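You operate a simulated robot arm through the tools that you are given. There is no shell and no other tool.

You run a simulated robot arm. Do the job below in one go: nothing can be reset, and whatever is moved stays where it is left.

## Task
Close down the horn stand: knob to soft, tone off, plug in its rest, grey horn on the bench.
Fine: in that order; the rest is the empty grey socket beside the yellow one. Set down upright: small grey horn.

It is judged by the outcome, as a careful person would: the job done as asked, and still so three seconds after it is handed in. It fails if anything else is knocked over, pushed out of place, dropped, spilled or broken.

## Robot
A 7-joint arm with a fingered hand, fixed in place. Base frame: the origin is on the floor under the middle of its stand, x ahead of it, y to its left, z up; the work surface is at about z = 800. Units: mm, degrees, N and s.
With the tool pointing down near the work surface it reaches from about 340 to 720 mm from the base axis. Its first joint turns from -69.0 to 172.0 degrees. Payload 3.4 kg.
Tool frame: the origin (TCP) lies between the finger pads and is the grasp point; the fingertips stand 25 mm ahead of it; z points along the fingers, y is the line along which they close. The gripper opens to 88 mm; its body begins 29 mm behind the TCP. The gripper is a hand of 4 fingers: y runs from the thumb to the fingers, the wrist lies at [-13, -97, -162] in the tool frame, and closing takes about 1.5 s.
Orientation is told as [roll, pitch, yaw] about the base's x, y, z axes, in that order, counted from this pose: with the fingers straight down and the wrist toward the robot, the tool's x, y and z point along [0, 1, 0], [1, 0, 0] and [0, 0, -1] of the base frame.

## Interface
- The arm moves only by the tool move_arm. Its argument "commands" is one flat list of numbers, 6 for each row, row after row: the shift along the tool's x, y, z in mm, then the turn, a rotation vector about the tool's x, y, z in degrees. In form: [tx, ty, tz, rx, ry, rz, tx, ty, tz, rx, ry, rz, ...]. A call has 1 to 20 rows; each row shifts and turns the commanded pose from where the row before left it, along the tool's axes as they then stand. "fingers" is the finger opening in mm, from 0 to 88, set as the call begins (left out, the last holds). Rows are played at 5 a second. More than 50 mm and 8.6 degrees between two rows, or a gripper value outside its range, and nothing of the call is played. Where a pose cannot be reached the arm comes as near as it can. A force on the tool above 40 N (or 10 N above the force at the start of the call, whichever is more), or a blocked arm, ends the call early, and 0.2 s more pass. The fingers move at their own pace (about 108 mm/s each) and stop on an object; they squeeze with about 21 N. The grip force told is the motor's: it shows also when the fingers shut on nothing. Time passes only in rows, and 0.2 s behind the last, so rows that do not move let the fingers close. It gives the time, the measured TCP pose, the force on the tool (base axes), the opening and the grip force at its end, in the units of the frame above (readings bear some noise), with the torque about the TCP (base axes, N m) and any sound that the robot's microphone picked up.
- Cameras (640 x 400 px; columns grow to the right, rows downward): "scene" is fixed at [54.5, 647.3, 1565.4]; the picture's right is [-0.90, -0.44, 0.00], its down [-0.18, 0.37, -0.91] and it looks along [0.40, -0.82, -0.42] (base axes); focal length 323 px, centre (320, 200). "wrist" rides on the gripper at [64, -83, -98] in the tool frame; the picture's right is [-0.62, 0.37, -0.69], its down [-0.71, -0.63, 0.30] and it looks along [-0.32, 0.68, 0.65] (tool axes); focal length 265 px, centre (320, 200). There is no depth. A picture from a camera that has moved, and an enlarged one, comes with that camera's place and axes in the base frame and with its lens. The place of the scene camera against the robot may be out by one fixed shift of up to 18 mm in any direction.
- capture(camera): a new picture of that camera. The clock stands still meanwhile.
- raise_lower(by): slides the trunk up (or, below 0, down) by that many mm; the arm rides with it, the base frame stays. It gives what a move gives, with no picture.
- set_fingers(index, middle, ring, thumb_bend, thumb_turn): sets how far each is bent, from 0 (flat) to 100 (curled in); at 30 the hand is open as for a grip, at 70 the pads meet at the TCP. One left out holds its place. A second passes; each finger stops where it meets its share of the squeeze, and holds until it gets a number again. A gripper value or a shape takes the hand back. It gives what a move gives, with no picture; readings hold the bend of each and the force on the fingers (four entries, about 0 where the hand has none), thumb and palm. thumb_turn goes from beside the hand (0) to across from the fingers (100), as for a grip.
- set_grasp(shape): the hand has 4 fingers and takes this shape, open, in about a second: jaw (thumb against the fingers, like two jaws); tri (thumb and two fingers); tip (a fingertip pinch); poke (one finger out to press); point (the index stretched); flat (the hand flat); cup (the hand cupped); fist (a fist). The gripper value then closes the fingers along that shape, each until it touches; the sizes above hold for jaw. It gives what a move gives, with no picture.
- zoom(camera, box): a new picture of the part [left, top, right, bottom] of that camera's present view, enlarged. The clock stands still meanwhile.
- job_done(): hands the job in; it is judged then, once.

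Places have to be worked out from the pictures, the camera data and where the tool is seen. Open the gripper and draw the arm clear of the work before you hand the job in, unless the task says otherwise.

The tools are called after "Emit:" as a command line: name --argument value ..., lists and objects as JSON in quotes. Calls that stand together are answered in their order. move_arm: Moves the arm, as the interface text tells. Its arguments: {"type":"object","properties":{"commands":{"type":"array","items":{"type":"number"}},"fingers":{"type":"number"}},"required":["commands"]} The other tools are called the same way: raise_lower (by) moves the trunk up or down; set_grasp (shape) gives the hand a shape; set_fingers (index, middle, ring, thumb_bend, thumb_turn) moves the fingers one by one; capture (camera) takes a picture; zoom (camera, box) takes an enlarged picture of a part of a camera's view; job_done () hands the job in.

At the start:

```text
t: 0.0
tool_pos: [407.4, -366.9, 1100.5]
tool_rot: [-0.1, 0.0, 0.1]
contact_force: [-0.7, -0.7, 0.5]
torque: [0.0, 0.02, 0.03]
finger_gap: 87.5
grip_force: 0.1
shape: jaw
bend: [30.0, 30.0, 30.0, 30.0, 98.0]
finger forces: [0.1, 0.1, 0.1, 0.1, 0.0, 0.1]
trunk travel left (down, up): [-700.0, 140.0]
```

scene: 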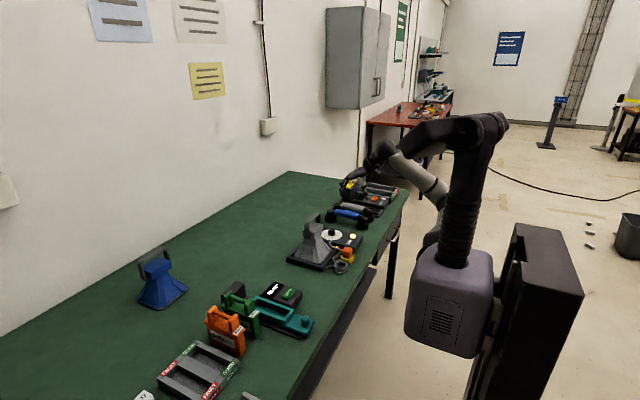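
wrist: 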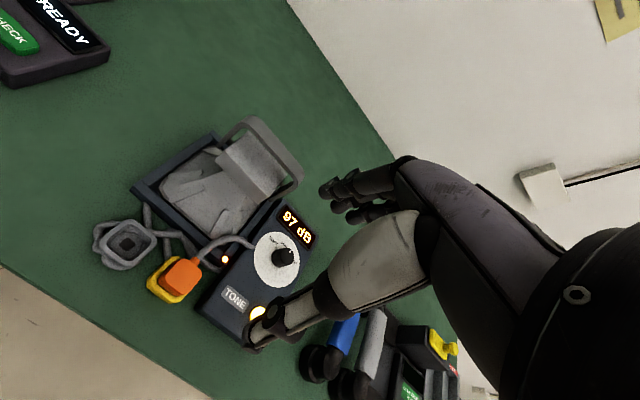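

I start by looking closer at the horn stand from both cameras before moving anything.

Emit:
zoom --camera "wrist" --box '[80, 100, 340, 360]'

Emit:
zoom --camera "scene" --box '[270, 160, 430, 290]'

```text
1.54 times, centred on (210, 230) of wrist
camera zoom: at [324.4, -304.0, 1200.7], right [0.37, -0.62, 0.69], down [-0.63, -0.72, -0.3], along [0.68, -0.32, -0.65], focal length 408 px, centre (489, 154)
```

zoom: 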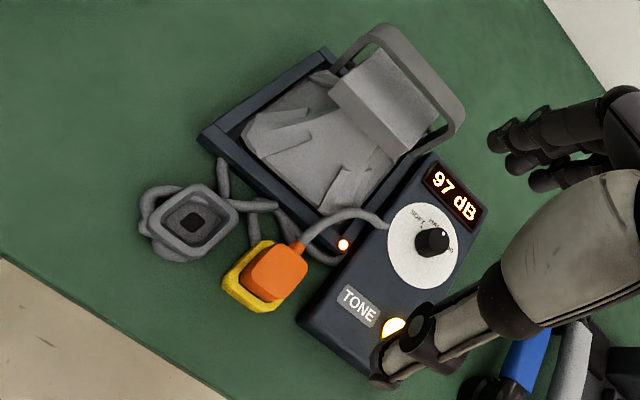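

```text
3.08 times, centred on (350, 225) of scene
camera zoom: at [54.5, 647.3, 1565.4], right [-0.9, -0.44, 0.0], down [-0.18, 0.37, -0.91], along [0.4, -0.82, -0.42], focal length 995 px, centre (228, 123)
```

zoom: 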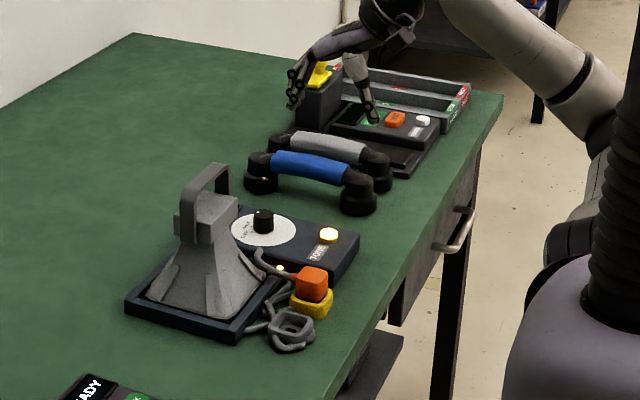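

The stand has a knob dial, a lit TONE button, an orange plug in a yellow socket, an empty grey socket, and a grey horn with a handle in a tray. I zoom further on each for detail.

Emit:
zoom --camera "wrist" --box '[210, 195, 330, 270]'

Emit:
zoom --camera "wrist" --box '[80, 200, 280, 325]'

Emit:
zoom --camera "scene" --box '[280, 200, 376, 280]'

Emit:
zoom --camera "scene" --box '[120, 230, 320, 400]'

```text
5.33 times, centred on (270, 232) of wrist
camera zoom: at [324.4, -304.0, 1200.7], right [0.37, -0.62, 0.69], down [-0.63, -0.72, -0.3], along [0.68, -0.32, -0.65], focal length 1416 px, centre (587, 27)
```

zoom: 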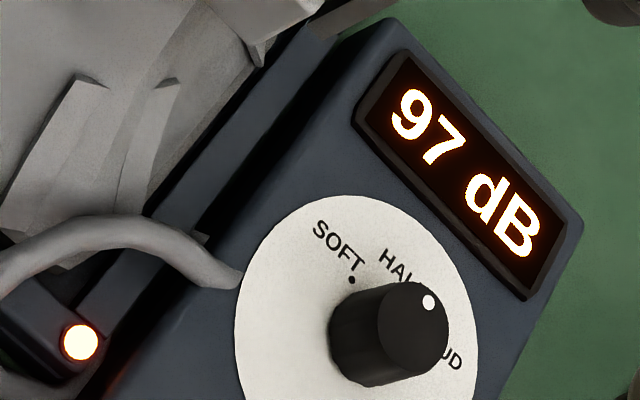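

```text
3.20 times, centred on (180, 262) of wrist
camera zoom: at [324.4, -304.0, 1200.7], right [0.37, -0.62, 0.69], down [-0.63, -0.72, -0.3], along [0.68, -0.32, -0.65], focal length 849 px, centre (768, 0)
```

zoom: 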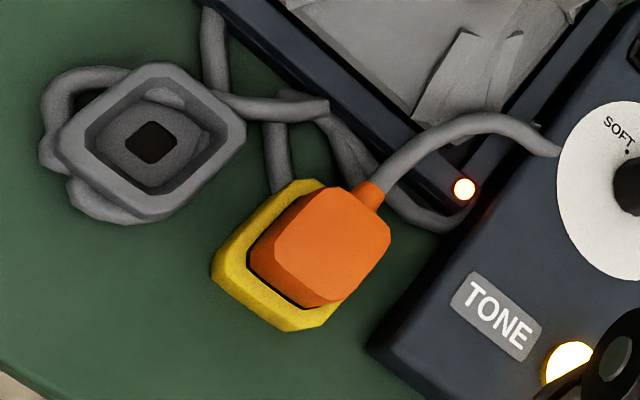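

```text
5.00 times, centred on (328, 240) of scene
camera zoom: at [54.5, 647.3, 1565.4], right [-0.9, -0.44, 0.0], down [-0.18, 0.37, -0.91], along [0.4, -0.82, -0.42], focal length 1617 px, centre (280, 0)
```

zoom: 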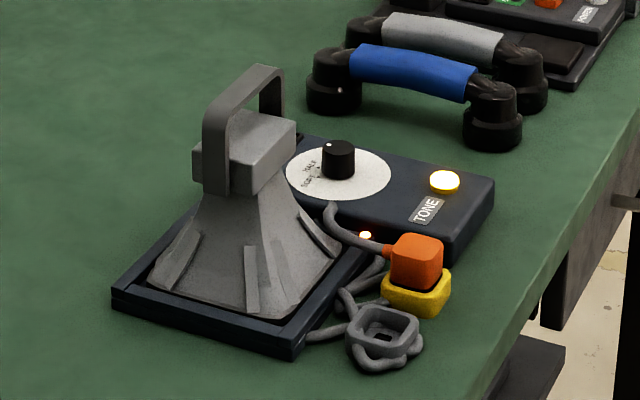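

```text
2.35 times, centred on (220, 315) of scene
camera zoom: at [54.5, 647.3, 1565.4], right [-0.9, -0.44, 0.0], down [-0.18, 0.37, -0.91], along [0.4, -0.82, -0.42], focal length 761 px, centre (555, -71)
```

zoom: 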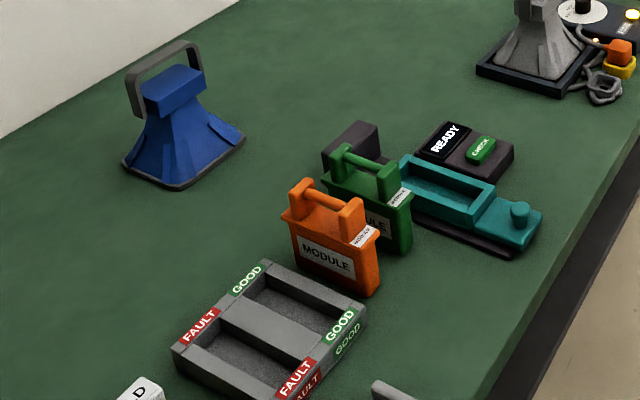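

The dial has SOFT / HALF / LOUD marks with the white dot near LOUD. I shift the hand back and left, away from the stand, to get a second viewpoint for triangulation.

Emit:
move_arm --commands '[20, -20, 0, 0, 0, 0, 20, -20, 0, 0, 0, 0, 20, -20, 0, 0, 0, 0, 20, -20, 0, 0, 0, 0]'

Emit:
capture --camera "wrist"

```text
t: 1.0
tool_pos: [328.8, -282.9, 1101.5]
tool_rot: [-0.1, 0.1, 0.0]
contact_force: [0.9, 0.8, -0.1]
torque: [0.02, 0.01, 0.01]
finger_gap: 87.6
grip_force: 0.0
shape: jaw
bend: [30.0, 30.0, 30.0, 30.0, 98.0]
finger forces: [0.0, 0.0, 0.0, 0.0, 0.0, 0.0]
trunk travel left (down, up): [-700.0, 140.0]
```

```text
taken
camera wrist: at [243.9, -222.3, 1200.9], right [0.37, -0.62, 0.69], down [-0.63, -0.72, -0.3], along [0.68, -0.32, -0.65], focal length 265 px, centre (320, 200)
```

wrist: 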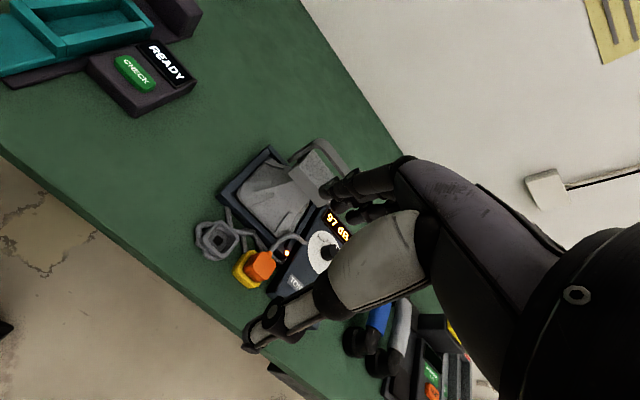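

Emit:
zoom --camera "wrist" --box '[185, 130, 365, 310]'

```text
2.22 times, centred on (275, 220) of wrist
camera zoom: at [243.9, -222.3, 1200.9], right [0.37, -0.62, 0.69], down [-0.63, -0.72, -0.3], along [0.68, -0.32, -0.65], focal length 590 px, centre (420, 156)
```

zoom: 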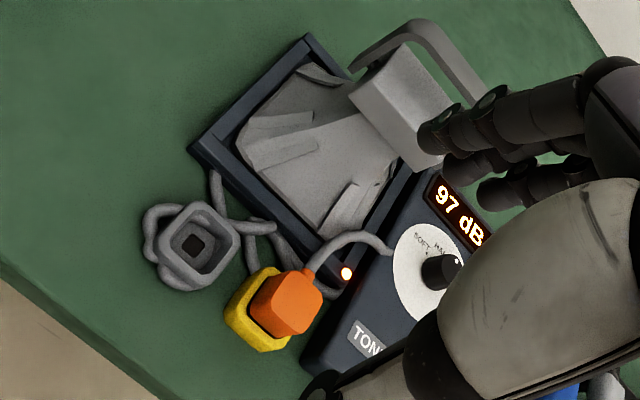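

The dial lies at about (540,-470,832), with SOFT roughly 50° left of dead-ahead. The horn is tall (its handle is near z≈950-1000), so I stay high and take another view further forward and to the right.

Emit:
move_arm --commands '[-19.5, 23.5, -2, 0, 0, 0, -19.5, 23.5, -2, 0, 0, 0, -19.5, 23.5, -2, 0, 0, 0, -19.5, 23.5, -2, 0, 0, 0, -19.5, 23.5, -2, 0, 0, 0, -19.5, 23.5, -2, 0, 0, 0]'

Emit:
capture --camera "wrist"

Emit:
zoom --camera "wrist" --box '[120, 40, 360, 280]'

```text
t: 2.4
tool_pos: [469.0, -403.5, 1113.5]
tool_rot: [-0.1, 0.0, 0.1]
contact_force: [-0.9, 0.4, 0.3]
torque: [0.02, 0.02, -0.01]
finger_gap: 87.9
grip_force: 0.1
shape: jaw
bend: [30.0, 30.0, 30.0, 30.0, 98.0]
finger forces: [0.0, 0.1, 0.0, 0.0, 0.0, 0.0]
trunk travel left (down, up): [-700.0, 140.0]
```

```text
taken
camera wrist: at [386.7, -342.6, 1212.9], right [0.37, -0.62, 0.69], down [-0.63, -0.72, -0.3], along [0.68, -0.32, -0.65], focal length 265 px, centre (320, 200)
```

wrist: 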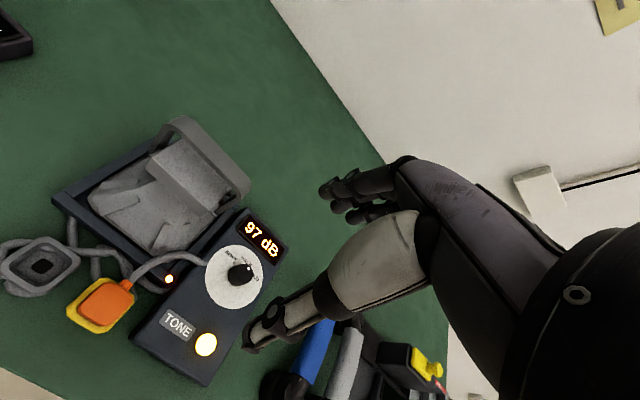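

```text
1.67 times, centred on (240, 160) of wrist
camera zoom: at [386.7, -342.6, 1212.9], right [0.37, -0.62, 0.69], down [-0.63, -0.72, -0.3], along [0.68, -0.32, -0.65], focal length 442 px, centre (453, 267)
```

zoom: 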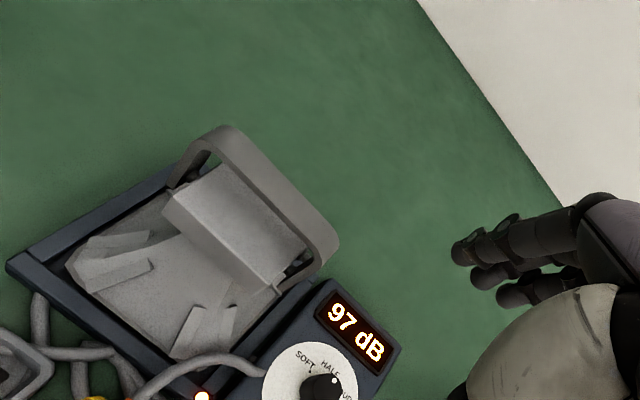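

This view shows the whole panel clear of the hand. I zoom on the panel/plug and the horn for measurement.

Emit:
zoom --camera "wrist" --box '[120, 210, 300, 390]'

Emit:
zoom --camera "wrist" --box '[0, 210, 160, 350]'

Emit:
zoom --camera "wrist" --box '[40, 100, 280, 300]'

Emit:
zoom --camera "scene" --box '[280, 200, 376, 280]'

```text
2.22 times, centred on (210, 300) of wrist
camera zoom: at [386.7, -342.6, 1212.9], right [0.37, -0.62, 0.69], down [-0.63, -0.72, -0.3], along [0.68, -0.32, -0.65], focal length 590 px, centre (564, -22)
```

zoom: 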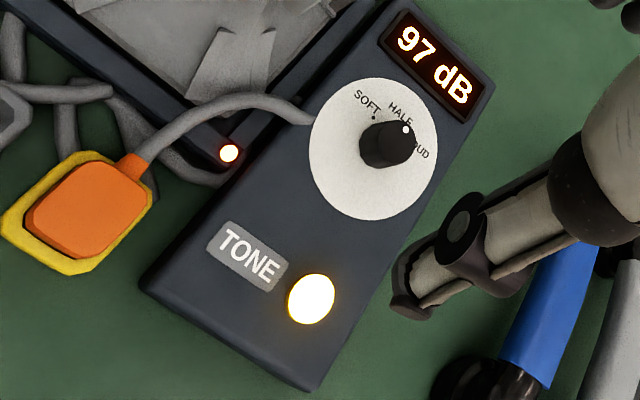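

```text
2.86 times, centred on (80, 280) of wrist
camera zoom: at [386.7, -342.6, 1212.9], right [0.37, -0.62, 0.69], down [-0.63, -0.72, -0.3], along [0.68, -0.32, -0.65], focal length 758 px, centre (1006, -29)
```

zoom: 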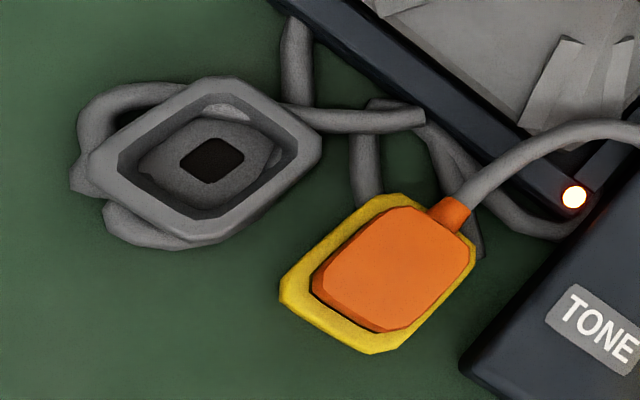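

```text
2.00 times, centred on (160, 200) of wrist
camera zoom: at [386.7, -342.6, 1212.9], right [0.37, -0.62, 0.69], down [-0.63, -0.72, -0.3], along [0.68, -0.32, -0.65], focal length 531 px, centre (640, 200)
```

zoom: 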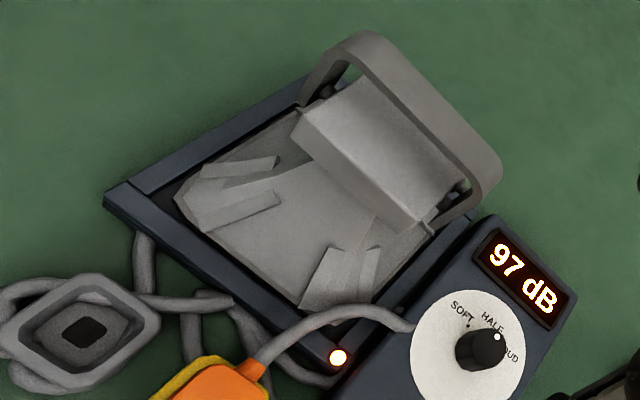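

```text
5.00 times, centred on (328, 240) of scene
camera zoom: at [54.5, 647.3, 1565.4], right [-0.9, -0.44, 0.0], down [-0.18, 0.37, -0.91], along [0.4, -0.82, -0.42], focal length 1617 px, centre (280, 0)
```

zoom: 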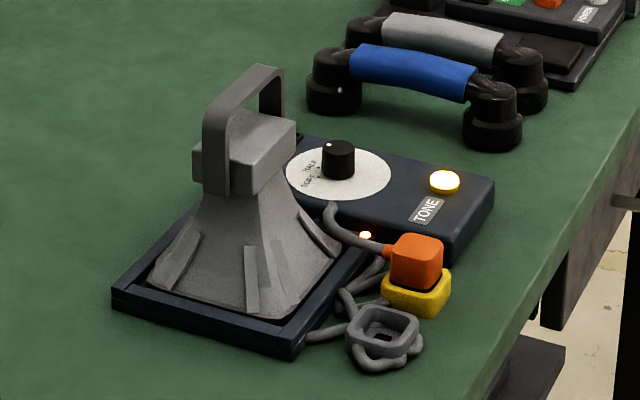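

Triangulating: dial centre ≈(538,-472), knob top z≈860, Ø≈28; TONE button ≈(448,-493,837); plug in yellow socket ≈(426,-371), grey rest ≈(425,-300) with rim z≈816; horn handle bar along y from -287 to -370 at x≈556, z≈985. I set the three-digit shape for the knob while still high up.

Emit:
set_grasp --shape "tri"

Emit:
capture --camera "wrist"

```text
t: 3.3
tool_pos: [468.8, -404.2, 1113.7]
tool_rot: [0.0, 0.0, 0.1]
contact_force: [-0.1, -0.6, -0.5]
torque: [-0.01, 0.02, 0.02]
finger_gap: 87.6
grip_force: 0.0
shape: tri
bend: [30.0, 30.0, 99.0, 30.0, 98.0]
finger forces: [0.1, 0.0, 0.0, 0.0, 0.1, 0.0]
trunk travel left (down, up): [-700.0, 140.0]
```

```text
taken
camera wrist: at [385.7, -342.1, 1213.2], right [0.37, -0.62, 0.69], down [-0.63, -0.72, -0.3], along [0.68, -0.32, -0.65], focal length 265 px, centre (320, 200)
```

wrist: 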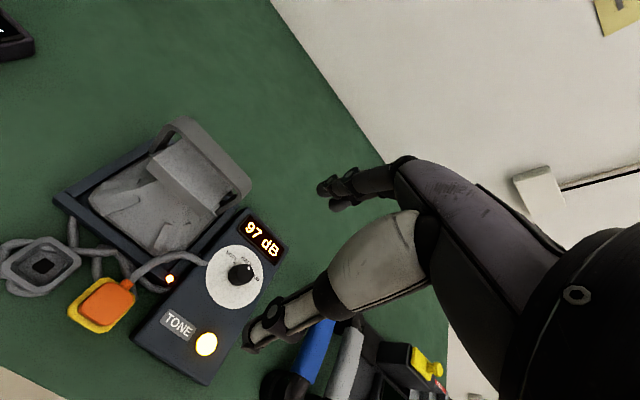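

The tri shape puts the thumb opposite index and middle, good for the knob. I move above the knob at a safe height and yaw to about -30° with a 60 mm opening.

Emit:
move_arm --commands '[-22.7, 23, 0, 0, 0, 0, -22.7, 23, 0, 0, 0, 0, -22.7, 23, 0, 0, 0, 0, 0, 0, 22, 0, 0, 6, 0, 0, 22, 0, 0, 6, 0, 0, 22, 0, 0, 6, 0, 0, 22, 0, 0, 6, 0, 0, 22, 0, 0, 6]' --fingers 60

Emit:
capture --camera "wrist"

Emit:
zoom --camera "scene" --box '[270, 160, 430, 290]'

```text
t: 5.1
tool_pos: [539.2, -471.2, 1004.5]
tool_rot: [0.1, 0.0, -30.1]
contact_force: [-0.1, -0.3, -0.6]
torque: [-0.02, 0.01, 0.0]
finger_gap: 60.5
grip_force: 0.0
shape: tri
bend: [73.0, 37.0, 99.0, 59.0, 99.0]
finger forces: [0.0, 0.0, 0.1, 0.0, 0.1, 0.1]
trunk travel left (down, up): [-700.0, 140.0]
```

```text
taken
camera wrist: at [499.0, -375.7, 1102.7], right [0.01, -0.72, 0.69], down [-0.9, -0.3, -0.31], along [0.43, -0.62, -0.65], focal length 265 px, centre (320, 200)
```

wrist: 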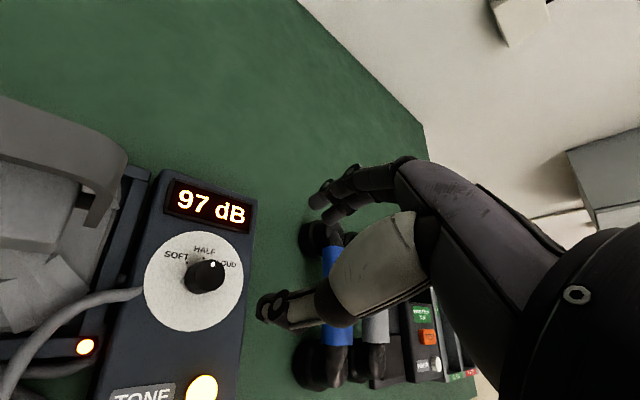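

```text
3.08 times, centred on (350, 225) of scene
camera zoom: at [54.5, 647.3, 1565.4], right [-0.9, -0.44, 0.0], down [-0.18, 0.37, -0.91], along [0.4, -0.82, -0.42], focal length 995 px, centre (228, 123)
```

zoom: 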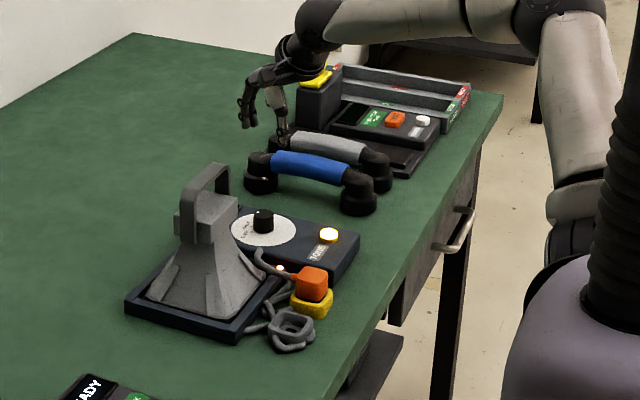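

The pose is right above the knob. Reported bends differ between the fingers, so I zoom in on the hand and the dial.

Emit:
zoom --camera "wrist" --box '[240, 130, 440, 340]'

Emit:
zoom --camera "wrist" --box '[130, 160, 270, 340]'

Emit:
zoom --camera "scene" --box '[310, 160, 390, 220]'

```text
1.90 times, centred on (340, 235) of wrist
camera zoom: at [499.0, -375.7, 1102.7], right [0.01, -0.72, 0.69], down [-0.9, -0.3, -0.31], along [0.43, -0.62, -0.65], focal length 506 px, centre (282, 133)
```

zoom: 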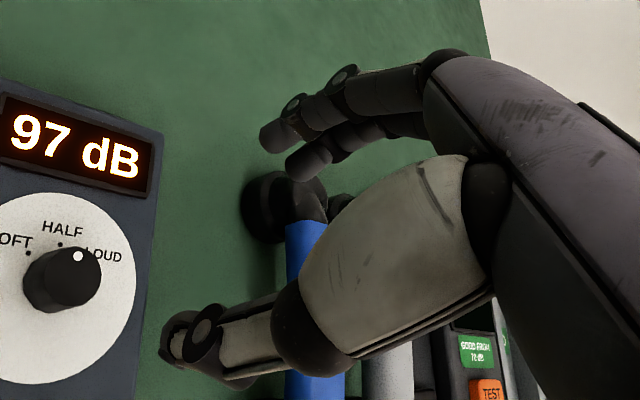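

```text
2.22 times, centred on (200, 250) of wrist
camera zoom: at [499.0, -375.7, 1102.7], right [0.01, -0.72, 0.69], down [-0.9, -0.3, -0.31], along [0.43, -0.62, -0.65], focal length 590 px, centre (587, 89)
```

zoom: 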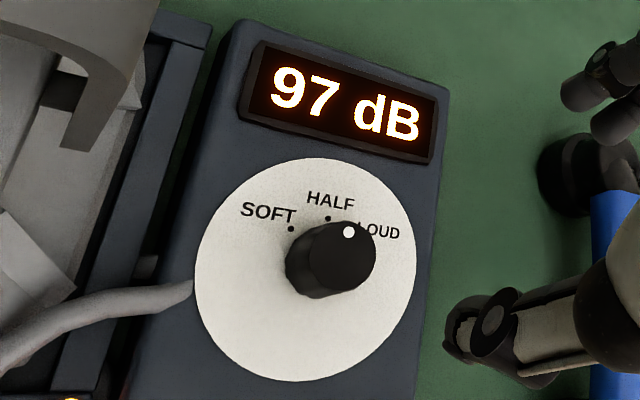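

```text
6.67 times, centred on (350, 190) of scene
camera zoom: at [54.5, 647.3, 1565.4], right [-0.9, -0.44, 0.0], down [-0.18, 0.37, -0.91], along [0.4, -0.82, -0.42], focal length 2156 px, centre (120, 267)
```

zoom: 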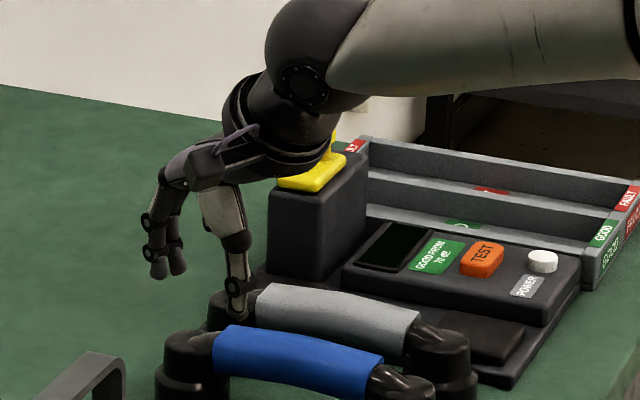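

Refining: knob centre ≈(538.5,-473), its dot is at HALF (≈0°), SOFT mark is ≈45° counter-clockwise. I descend to just above the knob and test in the air whether yaw up to +20° is reachable there.

Emit:
move_arm --commands '[0, 0, 25, 0, 0, 0, 0, 0, 25, 0, 0, 0, 0, 0, 25, 0, 0, 0, 0, 0, 20, 0, 0, 0, 0, 0, 0, 0, 0, -8, 0, 0, 0, 0, 0, -8, 0, 0, 0, 0, 0, -8, 0, 0, 0, 0, 0, -8, 0, 0, 0, 0, 0, -8, 0, 0, 0, 0, 0, -8]'

Emit:
zoom --camera "scene" --box '[270, 160, 430, 290]'

Emit:
capture --camera "wrist"

```text
t: 7.3
tool_pos: [537.5, -469.9, 908.5]
tool_rot: [0.2, -0.1, 18.2]
contact_force: [0.5, 0.7, 0.5]
torque: [0.04, 0.02, 0.03]
finger_gap: 60.1
grip_force: 0.1
shape: tri
bend: [73.0, 37.0, 99.0, 59.0, 99.0]
finger forces: [0.1, 0.0, 0.1, 0.0, 0.0, 0.1]
trunk travel left (down, up): [-700.0, 140.0]
```

```text
3.08 times, centred on (350, 225) of scene
camera zoom: at [54.5, 647.3, 1565.4], right [-0.9, -0.44, 0.0], down [-0.18, 0.37, -0.91], along [0.4, -0.82, -0.42], focal length 995 px, centre (228, 123)
```

zoom: 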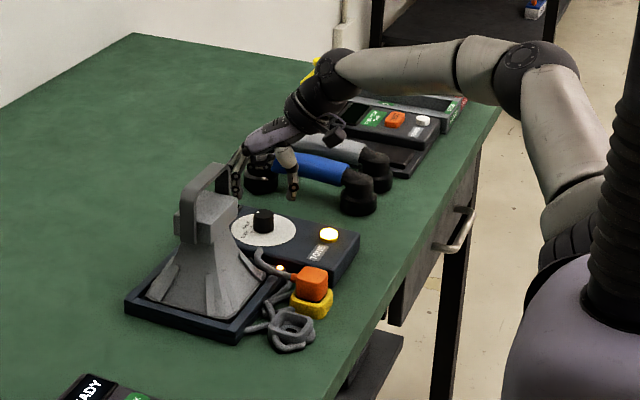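

```text
taken
camera wrist: at [439.4, -437.7, 1007.6], right [0.54, -0.48, 0.69], down [-0.38, -0.87, -0.31], along [0.75, -0.09, -0.65], focal length 265 px, centre (320, 200)
```

wrist: 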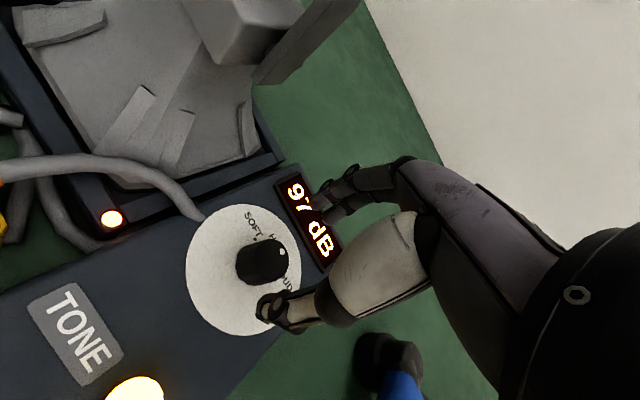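

Yaw +18° is reachable there. I turn back to yaw -30° before gripping.

Emit:
move_arm --commands '[0, 0, 0, 0, 0, 8, 0, 0, 0, 0, 0, 8, 0, 0, 0, 0, 0, 8, 0, 0, 0, 0, 0, 8, 0, 0, 0, 0, 0, 8, 0, 0, 0, 0, 0, 8, 0, 0, 0, 0, 0, 0]'

Emit:
capture --camera "wrist"

Emit:
zoom --camera "scene" --box '[300, 180, 380, 245]'

```text
t: 8.9
tool_pos: [537.8, -472.5, 907.2]
tool_rot: [0.1, 0.0, -30.0]
contact_force: [-0.2, -0.1, -0.5]
torque: [0.0, -0.03, -0.02]
finger_gap: 60.4
grip_force: 0.1
shape: tri
bend: [73.0, 37.0, 99.0, 59.0, 99.0]
finger forces: [0.1, 0.0, 0.0, 0.1, 0.0, 0.0]
trunk travel left (down, up): [-700.0, 140.0]
```

```text
taken
camera wrist: at [497.5, -376.4, 1007.3], right [0.01, -0.72, 0.69], down [-0.9, -0.3, -0.31], along [0.43, -0.62, -0.65], focal length 265 px, centre (320, 200)
```

wrist: 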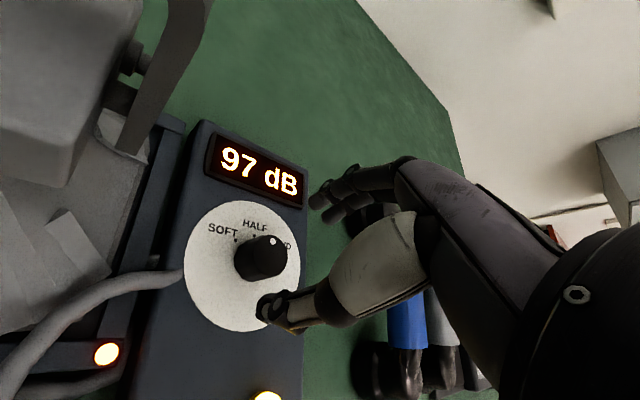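

```text
6.15 times, centred on (340, 212) of scene
camera zoom: at [54.5, 647.3, 1565.4], right [-0.9, -0.44, 0.0], down [-0.18, 0.37, -0.91], along [0.4, -0.82, -0.42], focal length 1990 px, centre (197, 123)
```

zoom: 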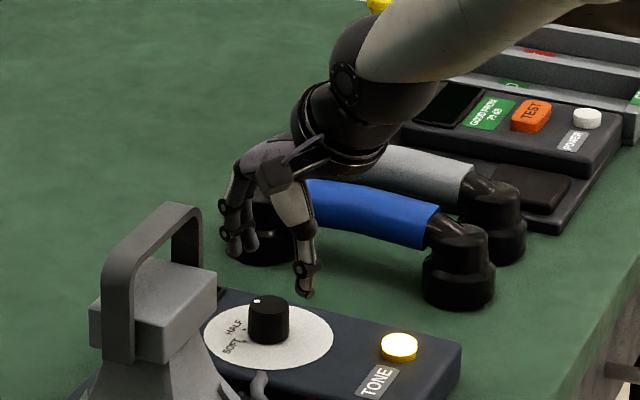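

Positions agree with the plan. I ease the yaw to -22° for more clearance between the wrist camera and the horn, then lower to TCP z≈864 around the knob.

Emit:
move_arm --commands '[0, 0, 0, 0, 0, -8, 0, 0, 10, 0, 0, 0, 0, 0, 10, 0, 0, 0, 0, 0, 10, 0, 0, 0, 0, 0, 7, 0, 0, 0, 0, 0, 5, 0, 0, 0, 0, 0, 0, 0, 0, 0]'

Emit:
capture --camera "wrist"

Emit:
zoom --camera "scene" --box '[300, 180, 380, 245]'

```text
t: 10.5
tool_pos: [538.8, -471.2, 866.1]
tool_rot: [0.0, 0.1, -21.9]
contact_force: [0.4, 0.1, -0.4]
torque: [-0.03, -0.02, 0.01]
finger_gap: 60.3
grip_force: 0.1
shape: tri
bend: [73.0, 37.0, 99.0, 59.0, 99.0]
finger forces: [0.1, 0.0, 0.1, 0.0, 0.1, 0.0]
trunk travel left (down, up): [-700.0, 140.0]
```

```text
taken
camera wrist: at [485.3, -381.6, 965.4], right [0.11, -0.71, 0.69], down [-0.85, -0.43, -0.3], along [0.51, -0.56, -0.65], focal length 265 px, centre (320, 200)
```

wrist: 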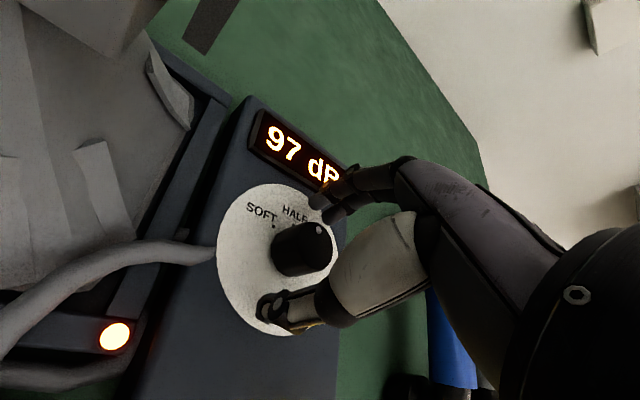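

```text
6.15 times, centred on (340, 212) of scene
camera zoom: at [54.5, 647.3, 1565.4], right [-0.9, -0.44, 0.0], down [-0.18, 0.37, -0.91], along [0.4, -0.82, -0.42], focal length 1990 px, centre (197, 123)
```

zoom: 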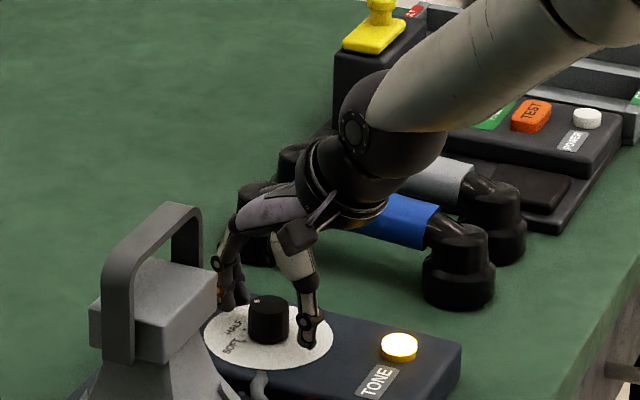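

The thumb and fingers straddle the knob. I check alignment with a zoom before closing.

Emit:
zoom --camera "wrist" --box '[200, 130, 400, 350]'

Emit:
zoom --camera "scene" --box '[320, 205, 370, 245]'

```text
1.82 times, centred on (300, 240) of wrist
camera zoom: at [485.3, -381.6, 965.4], right [0.11, -0.71, 0.69], down [-0.85, -0.43, -0.3], along [0.51, -0.56, -0.65], focal length 483 px, centre (356, 127)
```

zoom: 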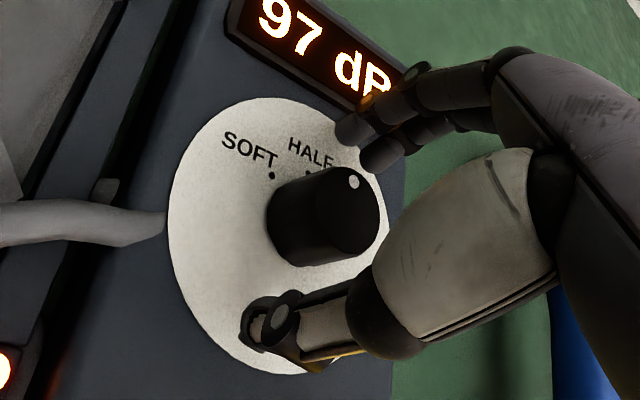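

```text
10.00 times, centred on (345, 225) of scene
camera zoom: at [54.5, 647.3, 1565.4], right [-0.9, -0.44, 0.0], down [-0.18, 0.37, -0.91], along [0.4, -0.82, -0.42], focal length 3234 px, centre (70, -50)
```

zoom: 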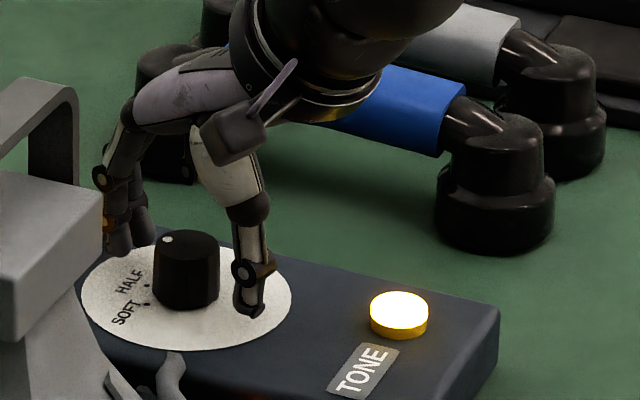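

Alignment looks good: thumb and two fingers are centred on either side of the knob. I close the fingers on it and wait.

Emit:
move_arm --commands '[0, 0, 0, 0, 0, 0, 0, 0, 0, 0, 0, 0, 0, 0, 0, 0, 0, 0, 0, 0, 0, 0, 0, 0, 0, 0, 0, 0, 0, 0, 0, 0, 0, 0, 0, 0]' --fingers 15

Emit:
zoom --camera "wrist" --box '[200, 130, 400, 350]'

Emit:
zoom --camera "scene" --box '[320, 205, 370, 245]'

```text
t: 11.9
tool_pos: [539.1, -470.8, 866.0]
tool_rot: [0.0, 0.0, -21.9]
contact_force: [0.6, 0.4, 0.3]
torque: [-0.04, -0.01, -0.01]
finger_gap: 20.3
grip_force: 21.3
shape: tri
bend: [74.0, 56.0, 100.0, 74.0, 100.0]
finger forces: [9.3, 10.0, 0.1, 0.1, 18.8, 0.0]
trunk travel left (down, up): [-700.0, 140.0]
```

```text
1.82 times, centred on (300, 240) of wrist
camera zoom: at [485.4, -381.7, 965.3], right [0.11, -0.71, 0.69], down [-0.85, -0.43, -0.3], along [0.51, -0.56, -0.65], focal length 483 px, centre (356, 127)
```

zoom: 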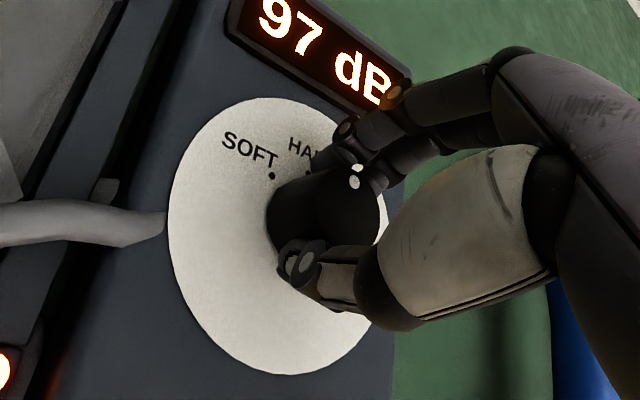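

```text
10.00 times, centred on (345, 225) of scene
camera zoom: at [54.5, 647.3, 1565.4], right [-0.9, -0.44, 0.0], down [-0.18, 0.37, -0.91], along [0.4, -0.82, -0.42], focal length 3234 px, centre (70, -50)
```

zoom: 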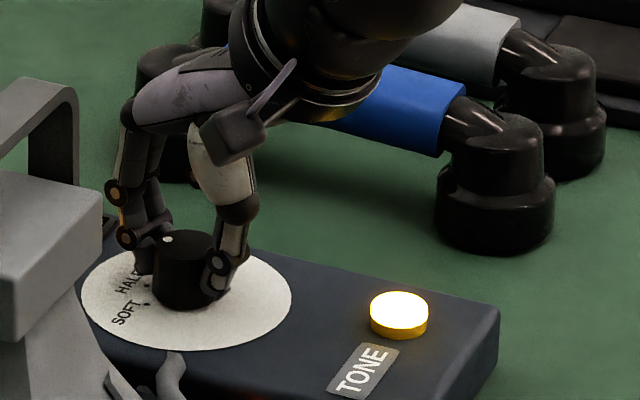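

The knob is gripped by two fingers and the thumb. I turn counter-clockwise (toward SOFT) 24° first and check the readout.

Emit:
move_arm --commands '[0, 0, 0, 0, 0, -6, 0, 0, 0, 0, 0, -6, 0, 0, 0, 0, 0, -6, 0, 0, 0, 0, 0, -6, 0, 0, 0, 0, 0, 0]'

Emit:
capture --camera "wrist"

Emit:
zoom --camera "scene" --box '[320, 205, 370, 245]'

```text
t: 13.1
tool_pos: [538.8, -471.0, 865.4]
tool_rot: [0.0, 0.0, 2.3]
contact_force: [-1.2, -0.1, -0.6]
torque: [0.02, -0.01, 0.01]
finger_gap: 20.3
grip_force: 20.8
shape: tri
bend: [74.0, 56.0, 100.0, 74.0, 100.0]
finger forces: [9.4, 10.6, 0.0, 0.0, 19.7, 0.0]
trunk travel left (down, up): [-700.0, 140.0]
```

```text
taken
camera wrist: at [452.7, -411.9, 965.3], right [0.39, -0.61, 0.69], down [-0.6, -0.74, -0.3], along [0.7, -0.3, -0.65], focal length 265 px, centre (320, 200)
```

wrist: 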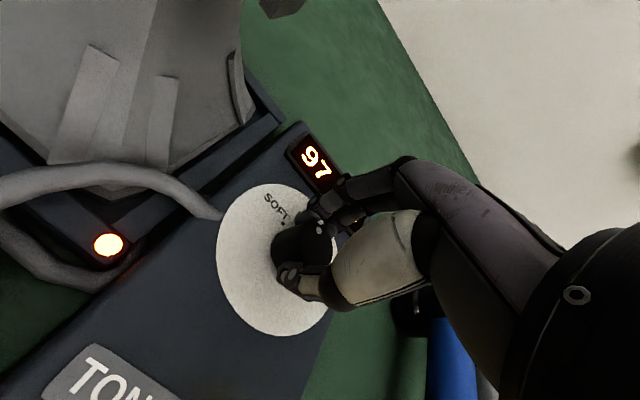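

```text
10.00 times, centred on (345, 225) of scene
camera zoom: at [54.5, 647.3, 1565.4], right [-0.9, -0.44, 0.0], down [-0.18, 0.37, -0.91], along [0.4, -0.82, -0.42], focal length 3234 px, centre (70, -50)
```

zoom: 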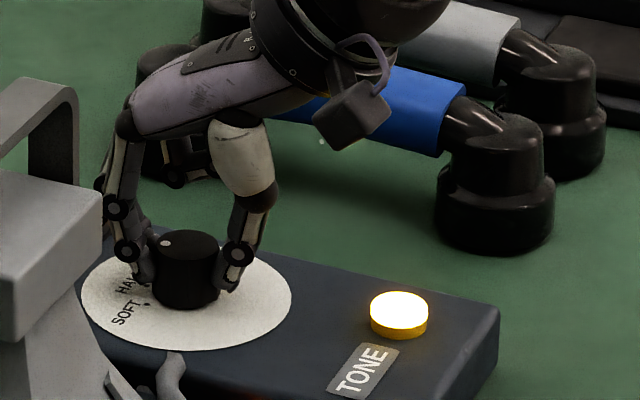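

The readout still reads 97; I zoom to check whether the knob dot actually followed.

Emit:
zoom --camera "wrist" --box '[210, 120, 370, 320]'

Emit:
zoom --camera "scene" --box '[326, 215, 352, 237]'

```text
2.00 times, centred on (290, 220) of wrist
camera zoom: at [452.7, -411.9, 965.3], right [0.39, -0.61, 0.69], down [-0.6, -0.74, -0.3], along [0.7, -0.3, -0.65], focal length 531 px, centre (380, 160)
```

zoom: 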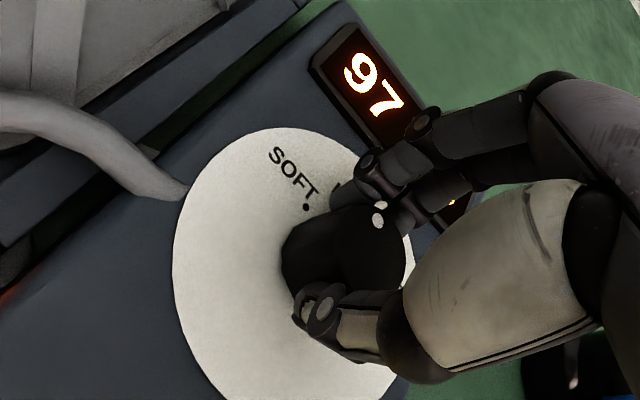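

```text
16.00 times, centred on (339, 226) of scene
camera zoom: at [54.5, 647.3, 1565.4], right [-0.9, -0.44, 0.0], down [-0.18, 0.37, -0.91], along [0.4, -0.82, -0.42], focal length 5174 px, centre (16, -216)
```

zoom: 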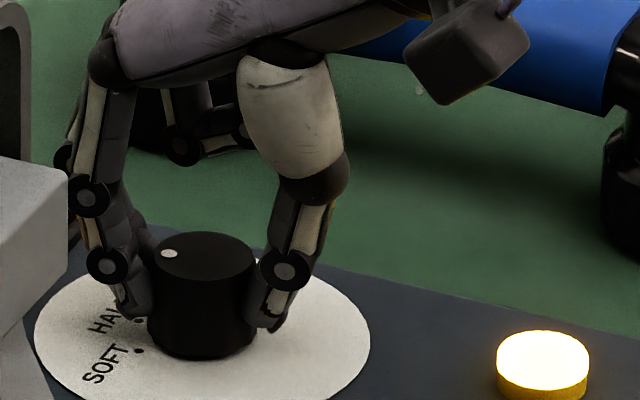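

The dot kept its place relative to the hand, so the knob is turning with it. I continue another 21° toward SOFT.

Emit:
move_arm --commands '[0, 0, 0, 0, 0, -6, 0, 0, 0, 0, 0, -6, 0, 0, 0, 0, 0, -6, 0, 0, 0, 0, 0, -3, 0, 0, 0, 0, 0, 0]'

Emit:
zoom --camera "wrist" --box '[210, 120, 370, 320]'

Emit:
zoom --camera "scene" --box '[326, 215, 352, 237]'

```text
t: 14.3
tool_pos: [537.9, -471.1, 865.9]
tool_rot: [0.0, 0.0, 23.1]
contact_force: [0.6, -2.9, -2.3]
torque: [-0.01, -0.04, 0.0]
finger_gap: 20.4
grip_force: 21.0
shape: tri
bend: [74.0, 56.0, 100.0, 74.0, 100.0]
finger forces: [9.2, 11.2, 0.0, 0.1, 19.6, 0.0]
trunk travel left (down, up): [-700.0, 140.0]
```

```text
2.00 times, centred on (290, 220) of wrist
camera zoom: at [436.2, -447.1, 965.5], right [0.58, -0.43, 0.69], down [-0.3, -0.9, -0.31], along [0.76, -0.03, -0.65], focal length 531 px, centre (380, 160)
```

zoom: 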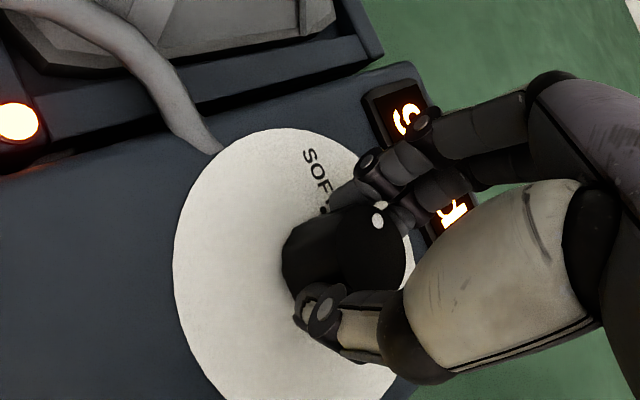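

```text
16.00 times, centred on (339, 226) of scene
camera zoom: at [54.5, 647.3, 1565.4], right [-0.9, -0.44, 0.0], down [-0.18, 0.37, -0.91], along [0.4, -0.82, -0.42], focal length 5174 px, centre (16, -216)
```

zoom: 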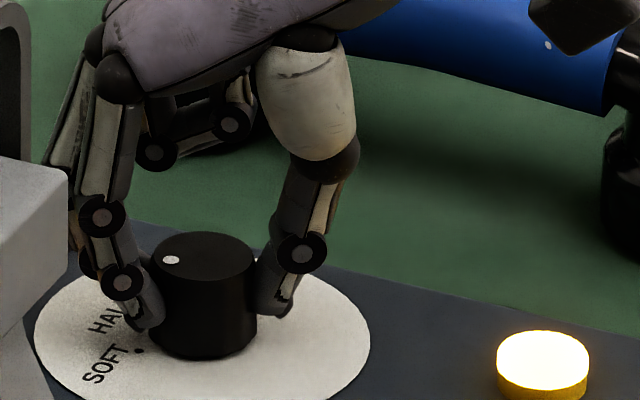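

The readout has changed and the dot is nearly at SOFT (≈42-45°, mark ≈49°). I turn about 5° further, then open the fingers to inspect.

Emit:
move_arm --commands '[0, 0, 0, 0, 0, -3, 0, 0, 0, 0, 0, -2, 0, 0, 0, 0, 0, 0, 0, 0, 0, 0, 0, 0]'

Emit:
zoom --camera "wrist" --box '[210, 120, 370, 320]'

Emit:
zoom --camera "scene" --box '[326, 215, 352, 237]'

```text
t: 15.3
tool_pos: [537.6, -471.4, 866.1]
tool_rot: [0.0, -0.1, 28.1]
contact_force: [0.5, -3.4, -0.9]
torque: [-0.04, -0.06, -0.03]
finger_gap: 20.4
grip_force: 21.3
shape: tri
bend: [74.0, 56.0, 100.0, 74.0, 100.0]
finger forces: [9.0, 11.5, 0.0, 0.1, 20.9, 0.1]
trunk travel left (down, up): [-700.0, 140.0]
```

```text
2.00 times, centred on (290, 220) of wrist
camera zoom: at [434.2, -455.8, 965.3], right [0.62, -0.37, 0.69], down [-0.22, -0.93, -0.31], along [0.76, 0.04, -0.65], focal length 531 px, centre (380, 160)
```

zoom: 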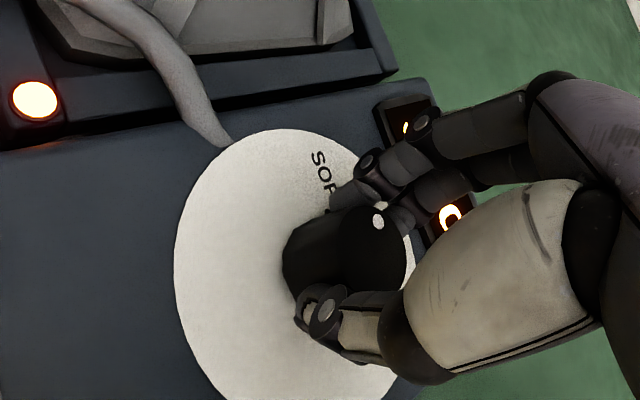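

```text
16.00 times, centred on (339, 226) of scene
camera zoom: at [54.5, 647.3, 1565.4], right [-0.9, -0.44, 0.0], down [-0.18, 0.37, -0.91], along [0.4, -0.82, -0.42], focal length 5174 px, centre (16, -216)
```

zoom: 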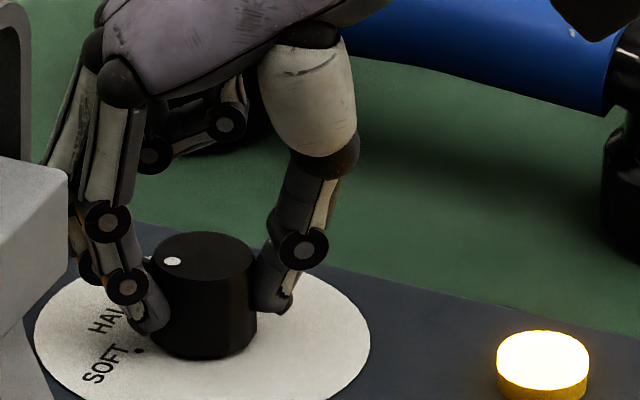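

The dot now lines up with SOFT in the scene view. I open the fingers, lift straight up and look at the dial.

Emit:
move_arm --commands '[0, 0, 0, 0, 0, 0, 0, 0, 0, 0, 0, 0, 0, 0, 0, 0, 0, 0, 0, 0, 0, 0, 0, 0]' --fingers 62

Emit:
move_arm --commands '[0, 0, -15, 0, 0, 0, 0, 0, -20, 0, 0, 0, 0, 0, -25, 0, 0, 0, 0, 0, -25, 0, 0, 8, 0, 0, -25, 0, 0, 8, 0, 0, -10, 0, 0, 8]'

Emit:
capture --camera "wrist"

Emit:
zoom --camera "scene" --box '[326, 215, 352, 237]'

```text
t: 16.3
tool_pos: [538.6, -471.0, 866.9]
tool_rot: [0.0, -0.1, 28.0]
contact_force: [0.3, 0.7, -0.7]
torque: [0.03, -0.02, 0.0]
finger_gap: 61.6
grip_force: 0.0
shape: tri
bend: [27.0, 37.0, 99.0, 58.0, 99.0]
finger forces: [0.0, 0.0, 0.2, 0.1, 0.0, 0.1]
trunk travel left (down, up): [-700.0, 140.0]
```

```text
t: 17.7
tool_pos: [536.2, -470.9, 986.4]
tool_rot: [0.0, 0.0, 3.9]
contact_force: [-0.6, -0.6, -0.7]
torque: [0.04, 0.02, 0.03]
finger_gap: 61.8
grip_force: 0.0
shape: tri
bend: [27.0, 37.0, 99.0, 58.0, 99.0]
finger forces: [0.0, 0.0, 0.0, 0.0, 0.0, 0.0]
trunk travel left (down, up): [-700.0, 140.0]
```

```text
taken
camera wrist: at [449.8, -414.2, 1085.6], right [0.41, -0.59, 0.69], down [-0.58, -0.76, -0.3], along [0.7, -0.28, -0.65], focal length 265 px, centre (320, 200)
```

wrist: 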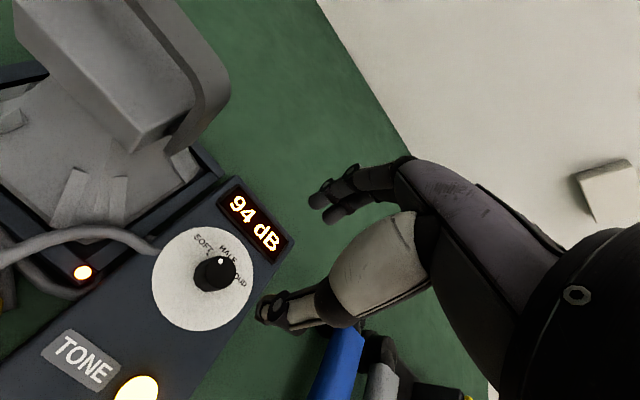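

```text
16.00 times, centred on (339, 226) of scene
camera zoom: at [54.5, 647.3, 1565.4], right [-0.9, -0.44, 0.0], down [-0.18, 0.37, -0.91], along [0.4, -0.82, -0.42], focal length 5174 px, centre (16, -216)
```

zoom: 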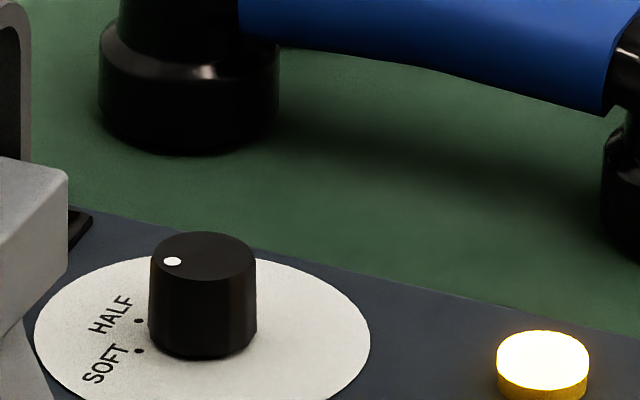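

The readout shows 94 dB now. I zoom in on the dial to measure the dot against the marks.

Emit:
zoom --camera "wrist" --box '[140, 180, 300, 340]'

Emit:
zoom --camera "wrist" --box '[180, 225, 260, 305]'

```text
2.50 times, centred on (220, 260) of wrist
camera zoom: at [449.8, -414.2, 1085.6], right [0.41, -0.59, 0.69], down [-0.58, -0.76, -0.3], along [0.7, -0.28, -0.65], focal length 664 px, centre (570, 50)
```

zoom: 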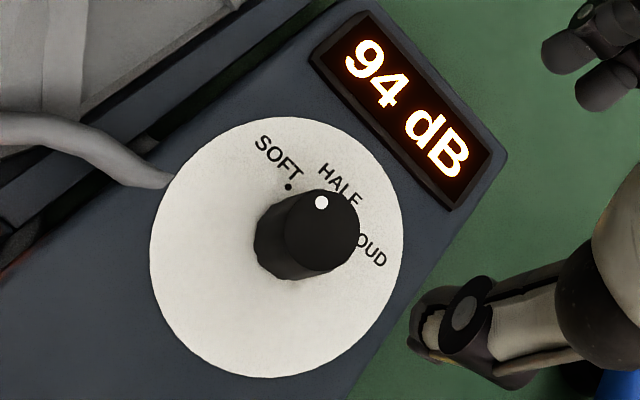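

```text
5.00 times, centred on (220, 265) of wrist
camera zoom: at [449.8, -414.2, 1085.6], right [0.41, -0.59, 0.69], down [-0.58, -0.76, -0.3], along [0.7, -0.28, -0.65], focal length 1327 px, centre (820, -125)
```

zoom: 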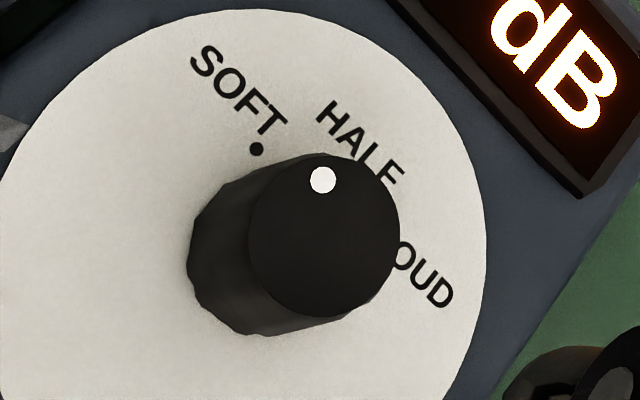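

The dot is at ≈47° against the SOFT mark at 45°, so the knob is on SOFT. Next is the TONE button; I take the poke shape up here and see where the fingertip is.

Emit:
set_grasp --shape "poke"

Emit:
capture --camera "wrist"

Emit:
zoom --camera "scene" --box '[300, 160, 400, 240]'

```text
t: 18.6
tool_pos: [537.8, -471.5, 985.4]
tool_rot: [0.0, 0.0, 4.1]
contact_force: [-1.0, -0.3, -0.3]
torque: [-0.02, 0.0, 0.02]
finger_gap: 0.2
grip_force: 0.0
shape: poke
bend: [70.0, 70.0, 99.0, 100.0, 100.0]
finger forces: [0.0, 0.1, 0.0, 0.0, 0.0, 0.1]
trunk travel left (down, up): [-700.0, 140.0]
```

```text
taken
camera wrist: at [449.9, -414.9, 1085.1], right [0.41, -0.59, 0.69], down [-0.58, -0.76, -0.3], along [0.71, -0.27, -0.65], focal length 265 px, centre (320, 200)
```

wrist: 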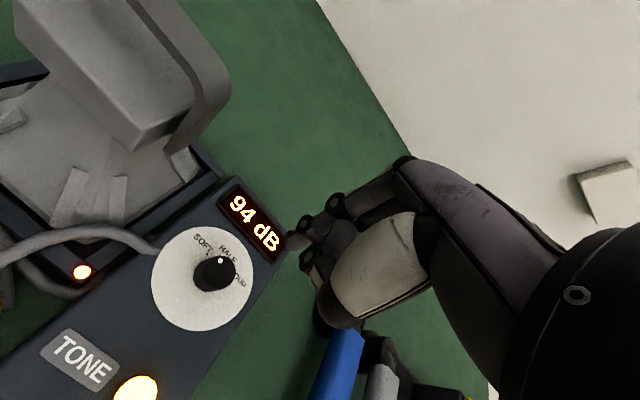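

```text
5.00 times, centred on (350, 200) of scene
camera zoom: at [54.5, 647.3, 1565.4], right [-0.9, -0.44, 0.0], down [-0.18, 0.37, -0.91], along [0.4, -0.82, -0.42], focal length 1617 px, centre (170, 200)
```

zoom: 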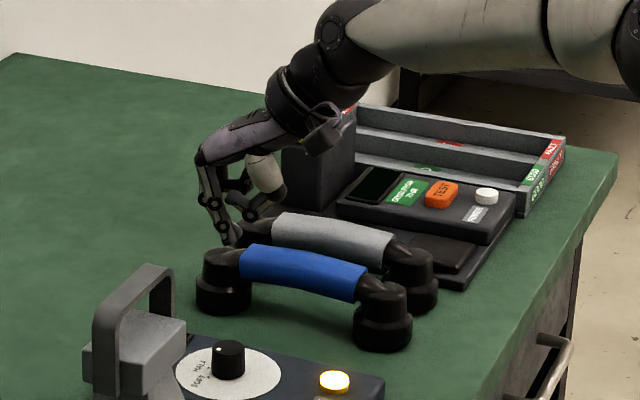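

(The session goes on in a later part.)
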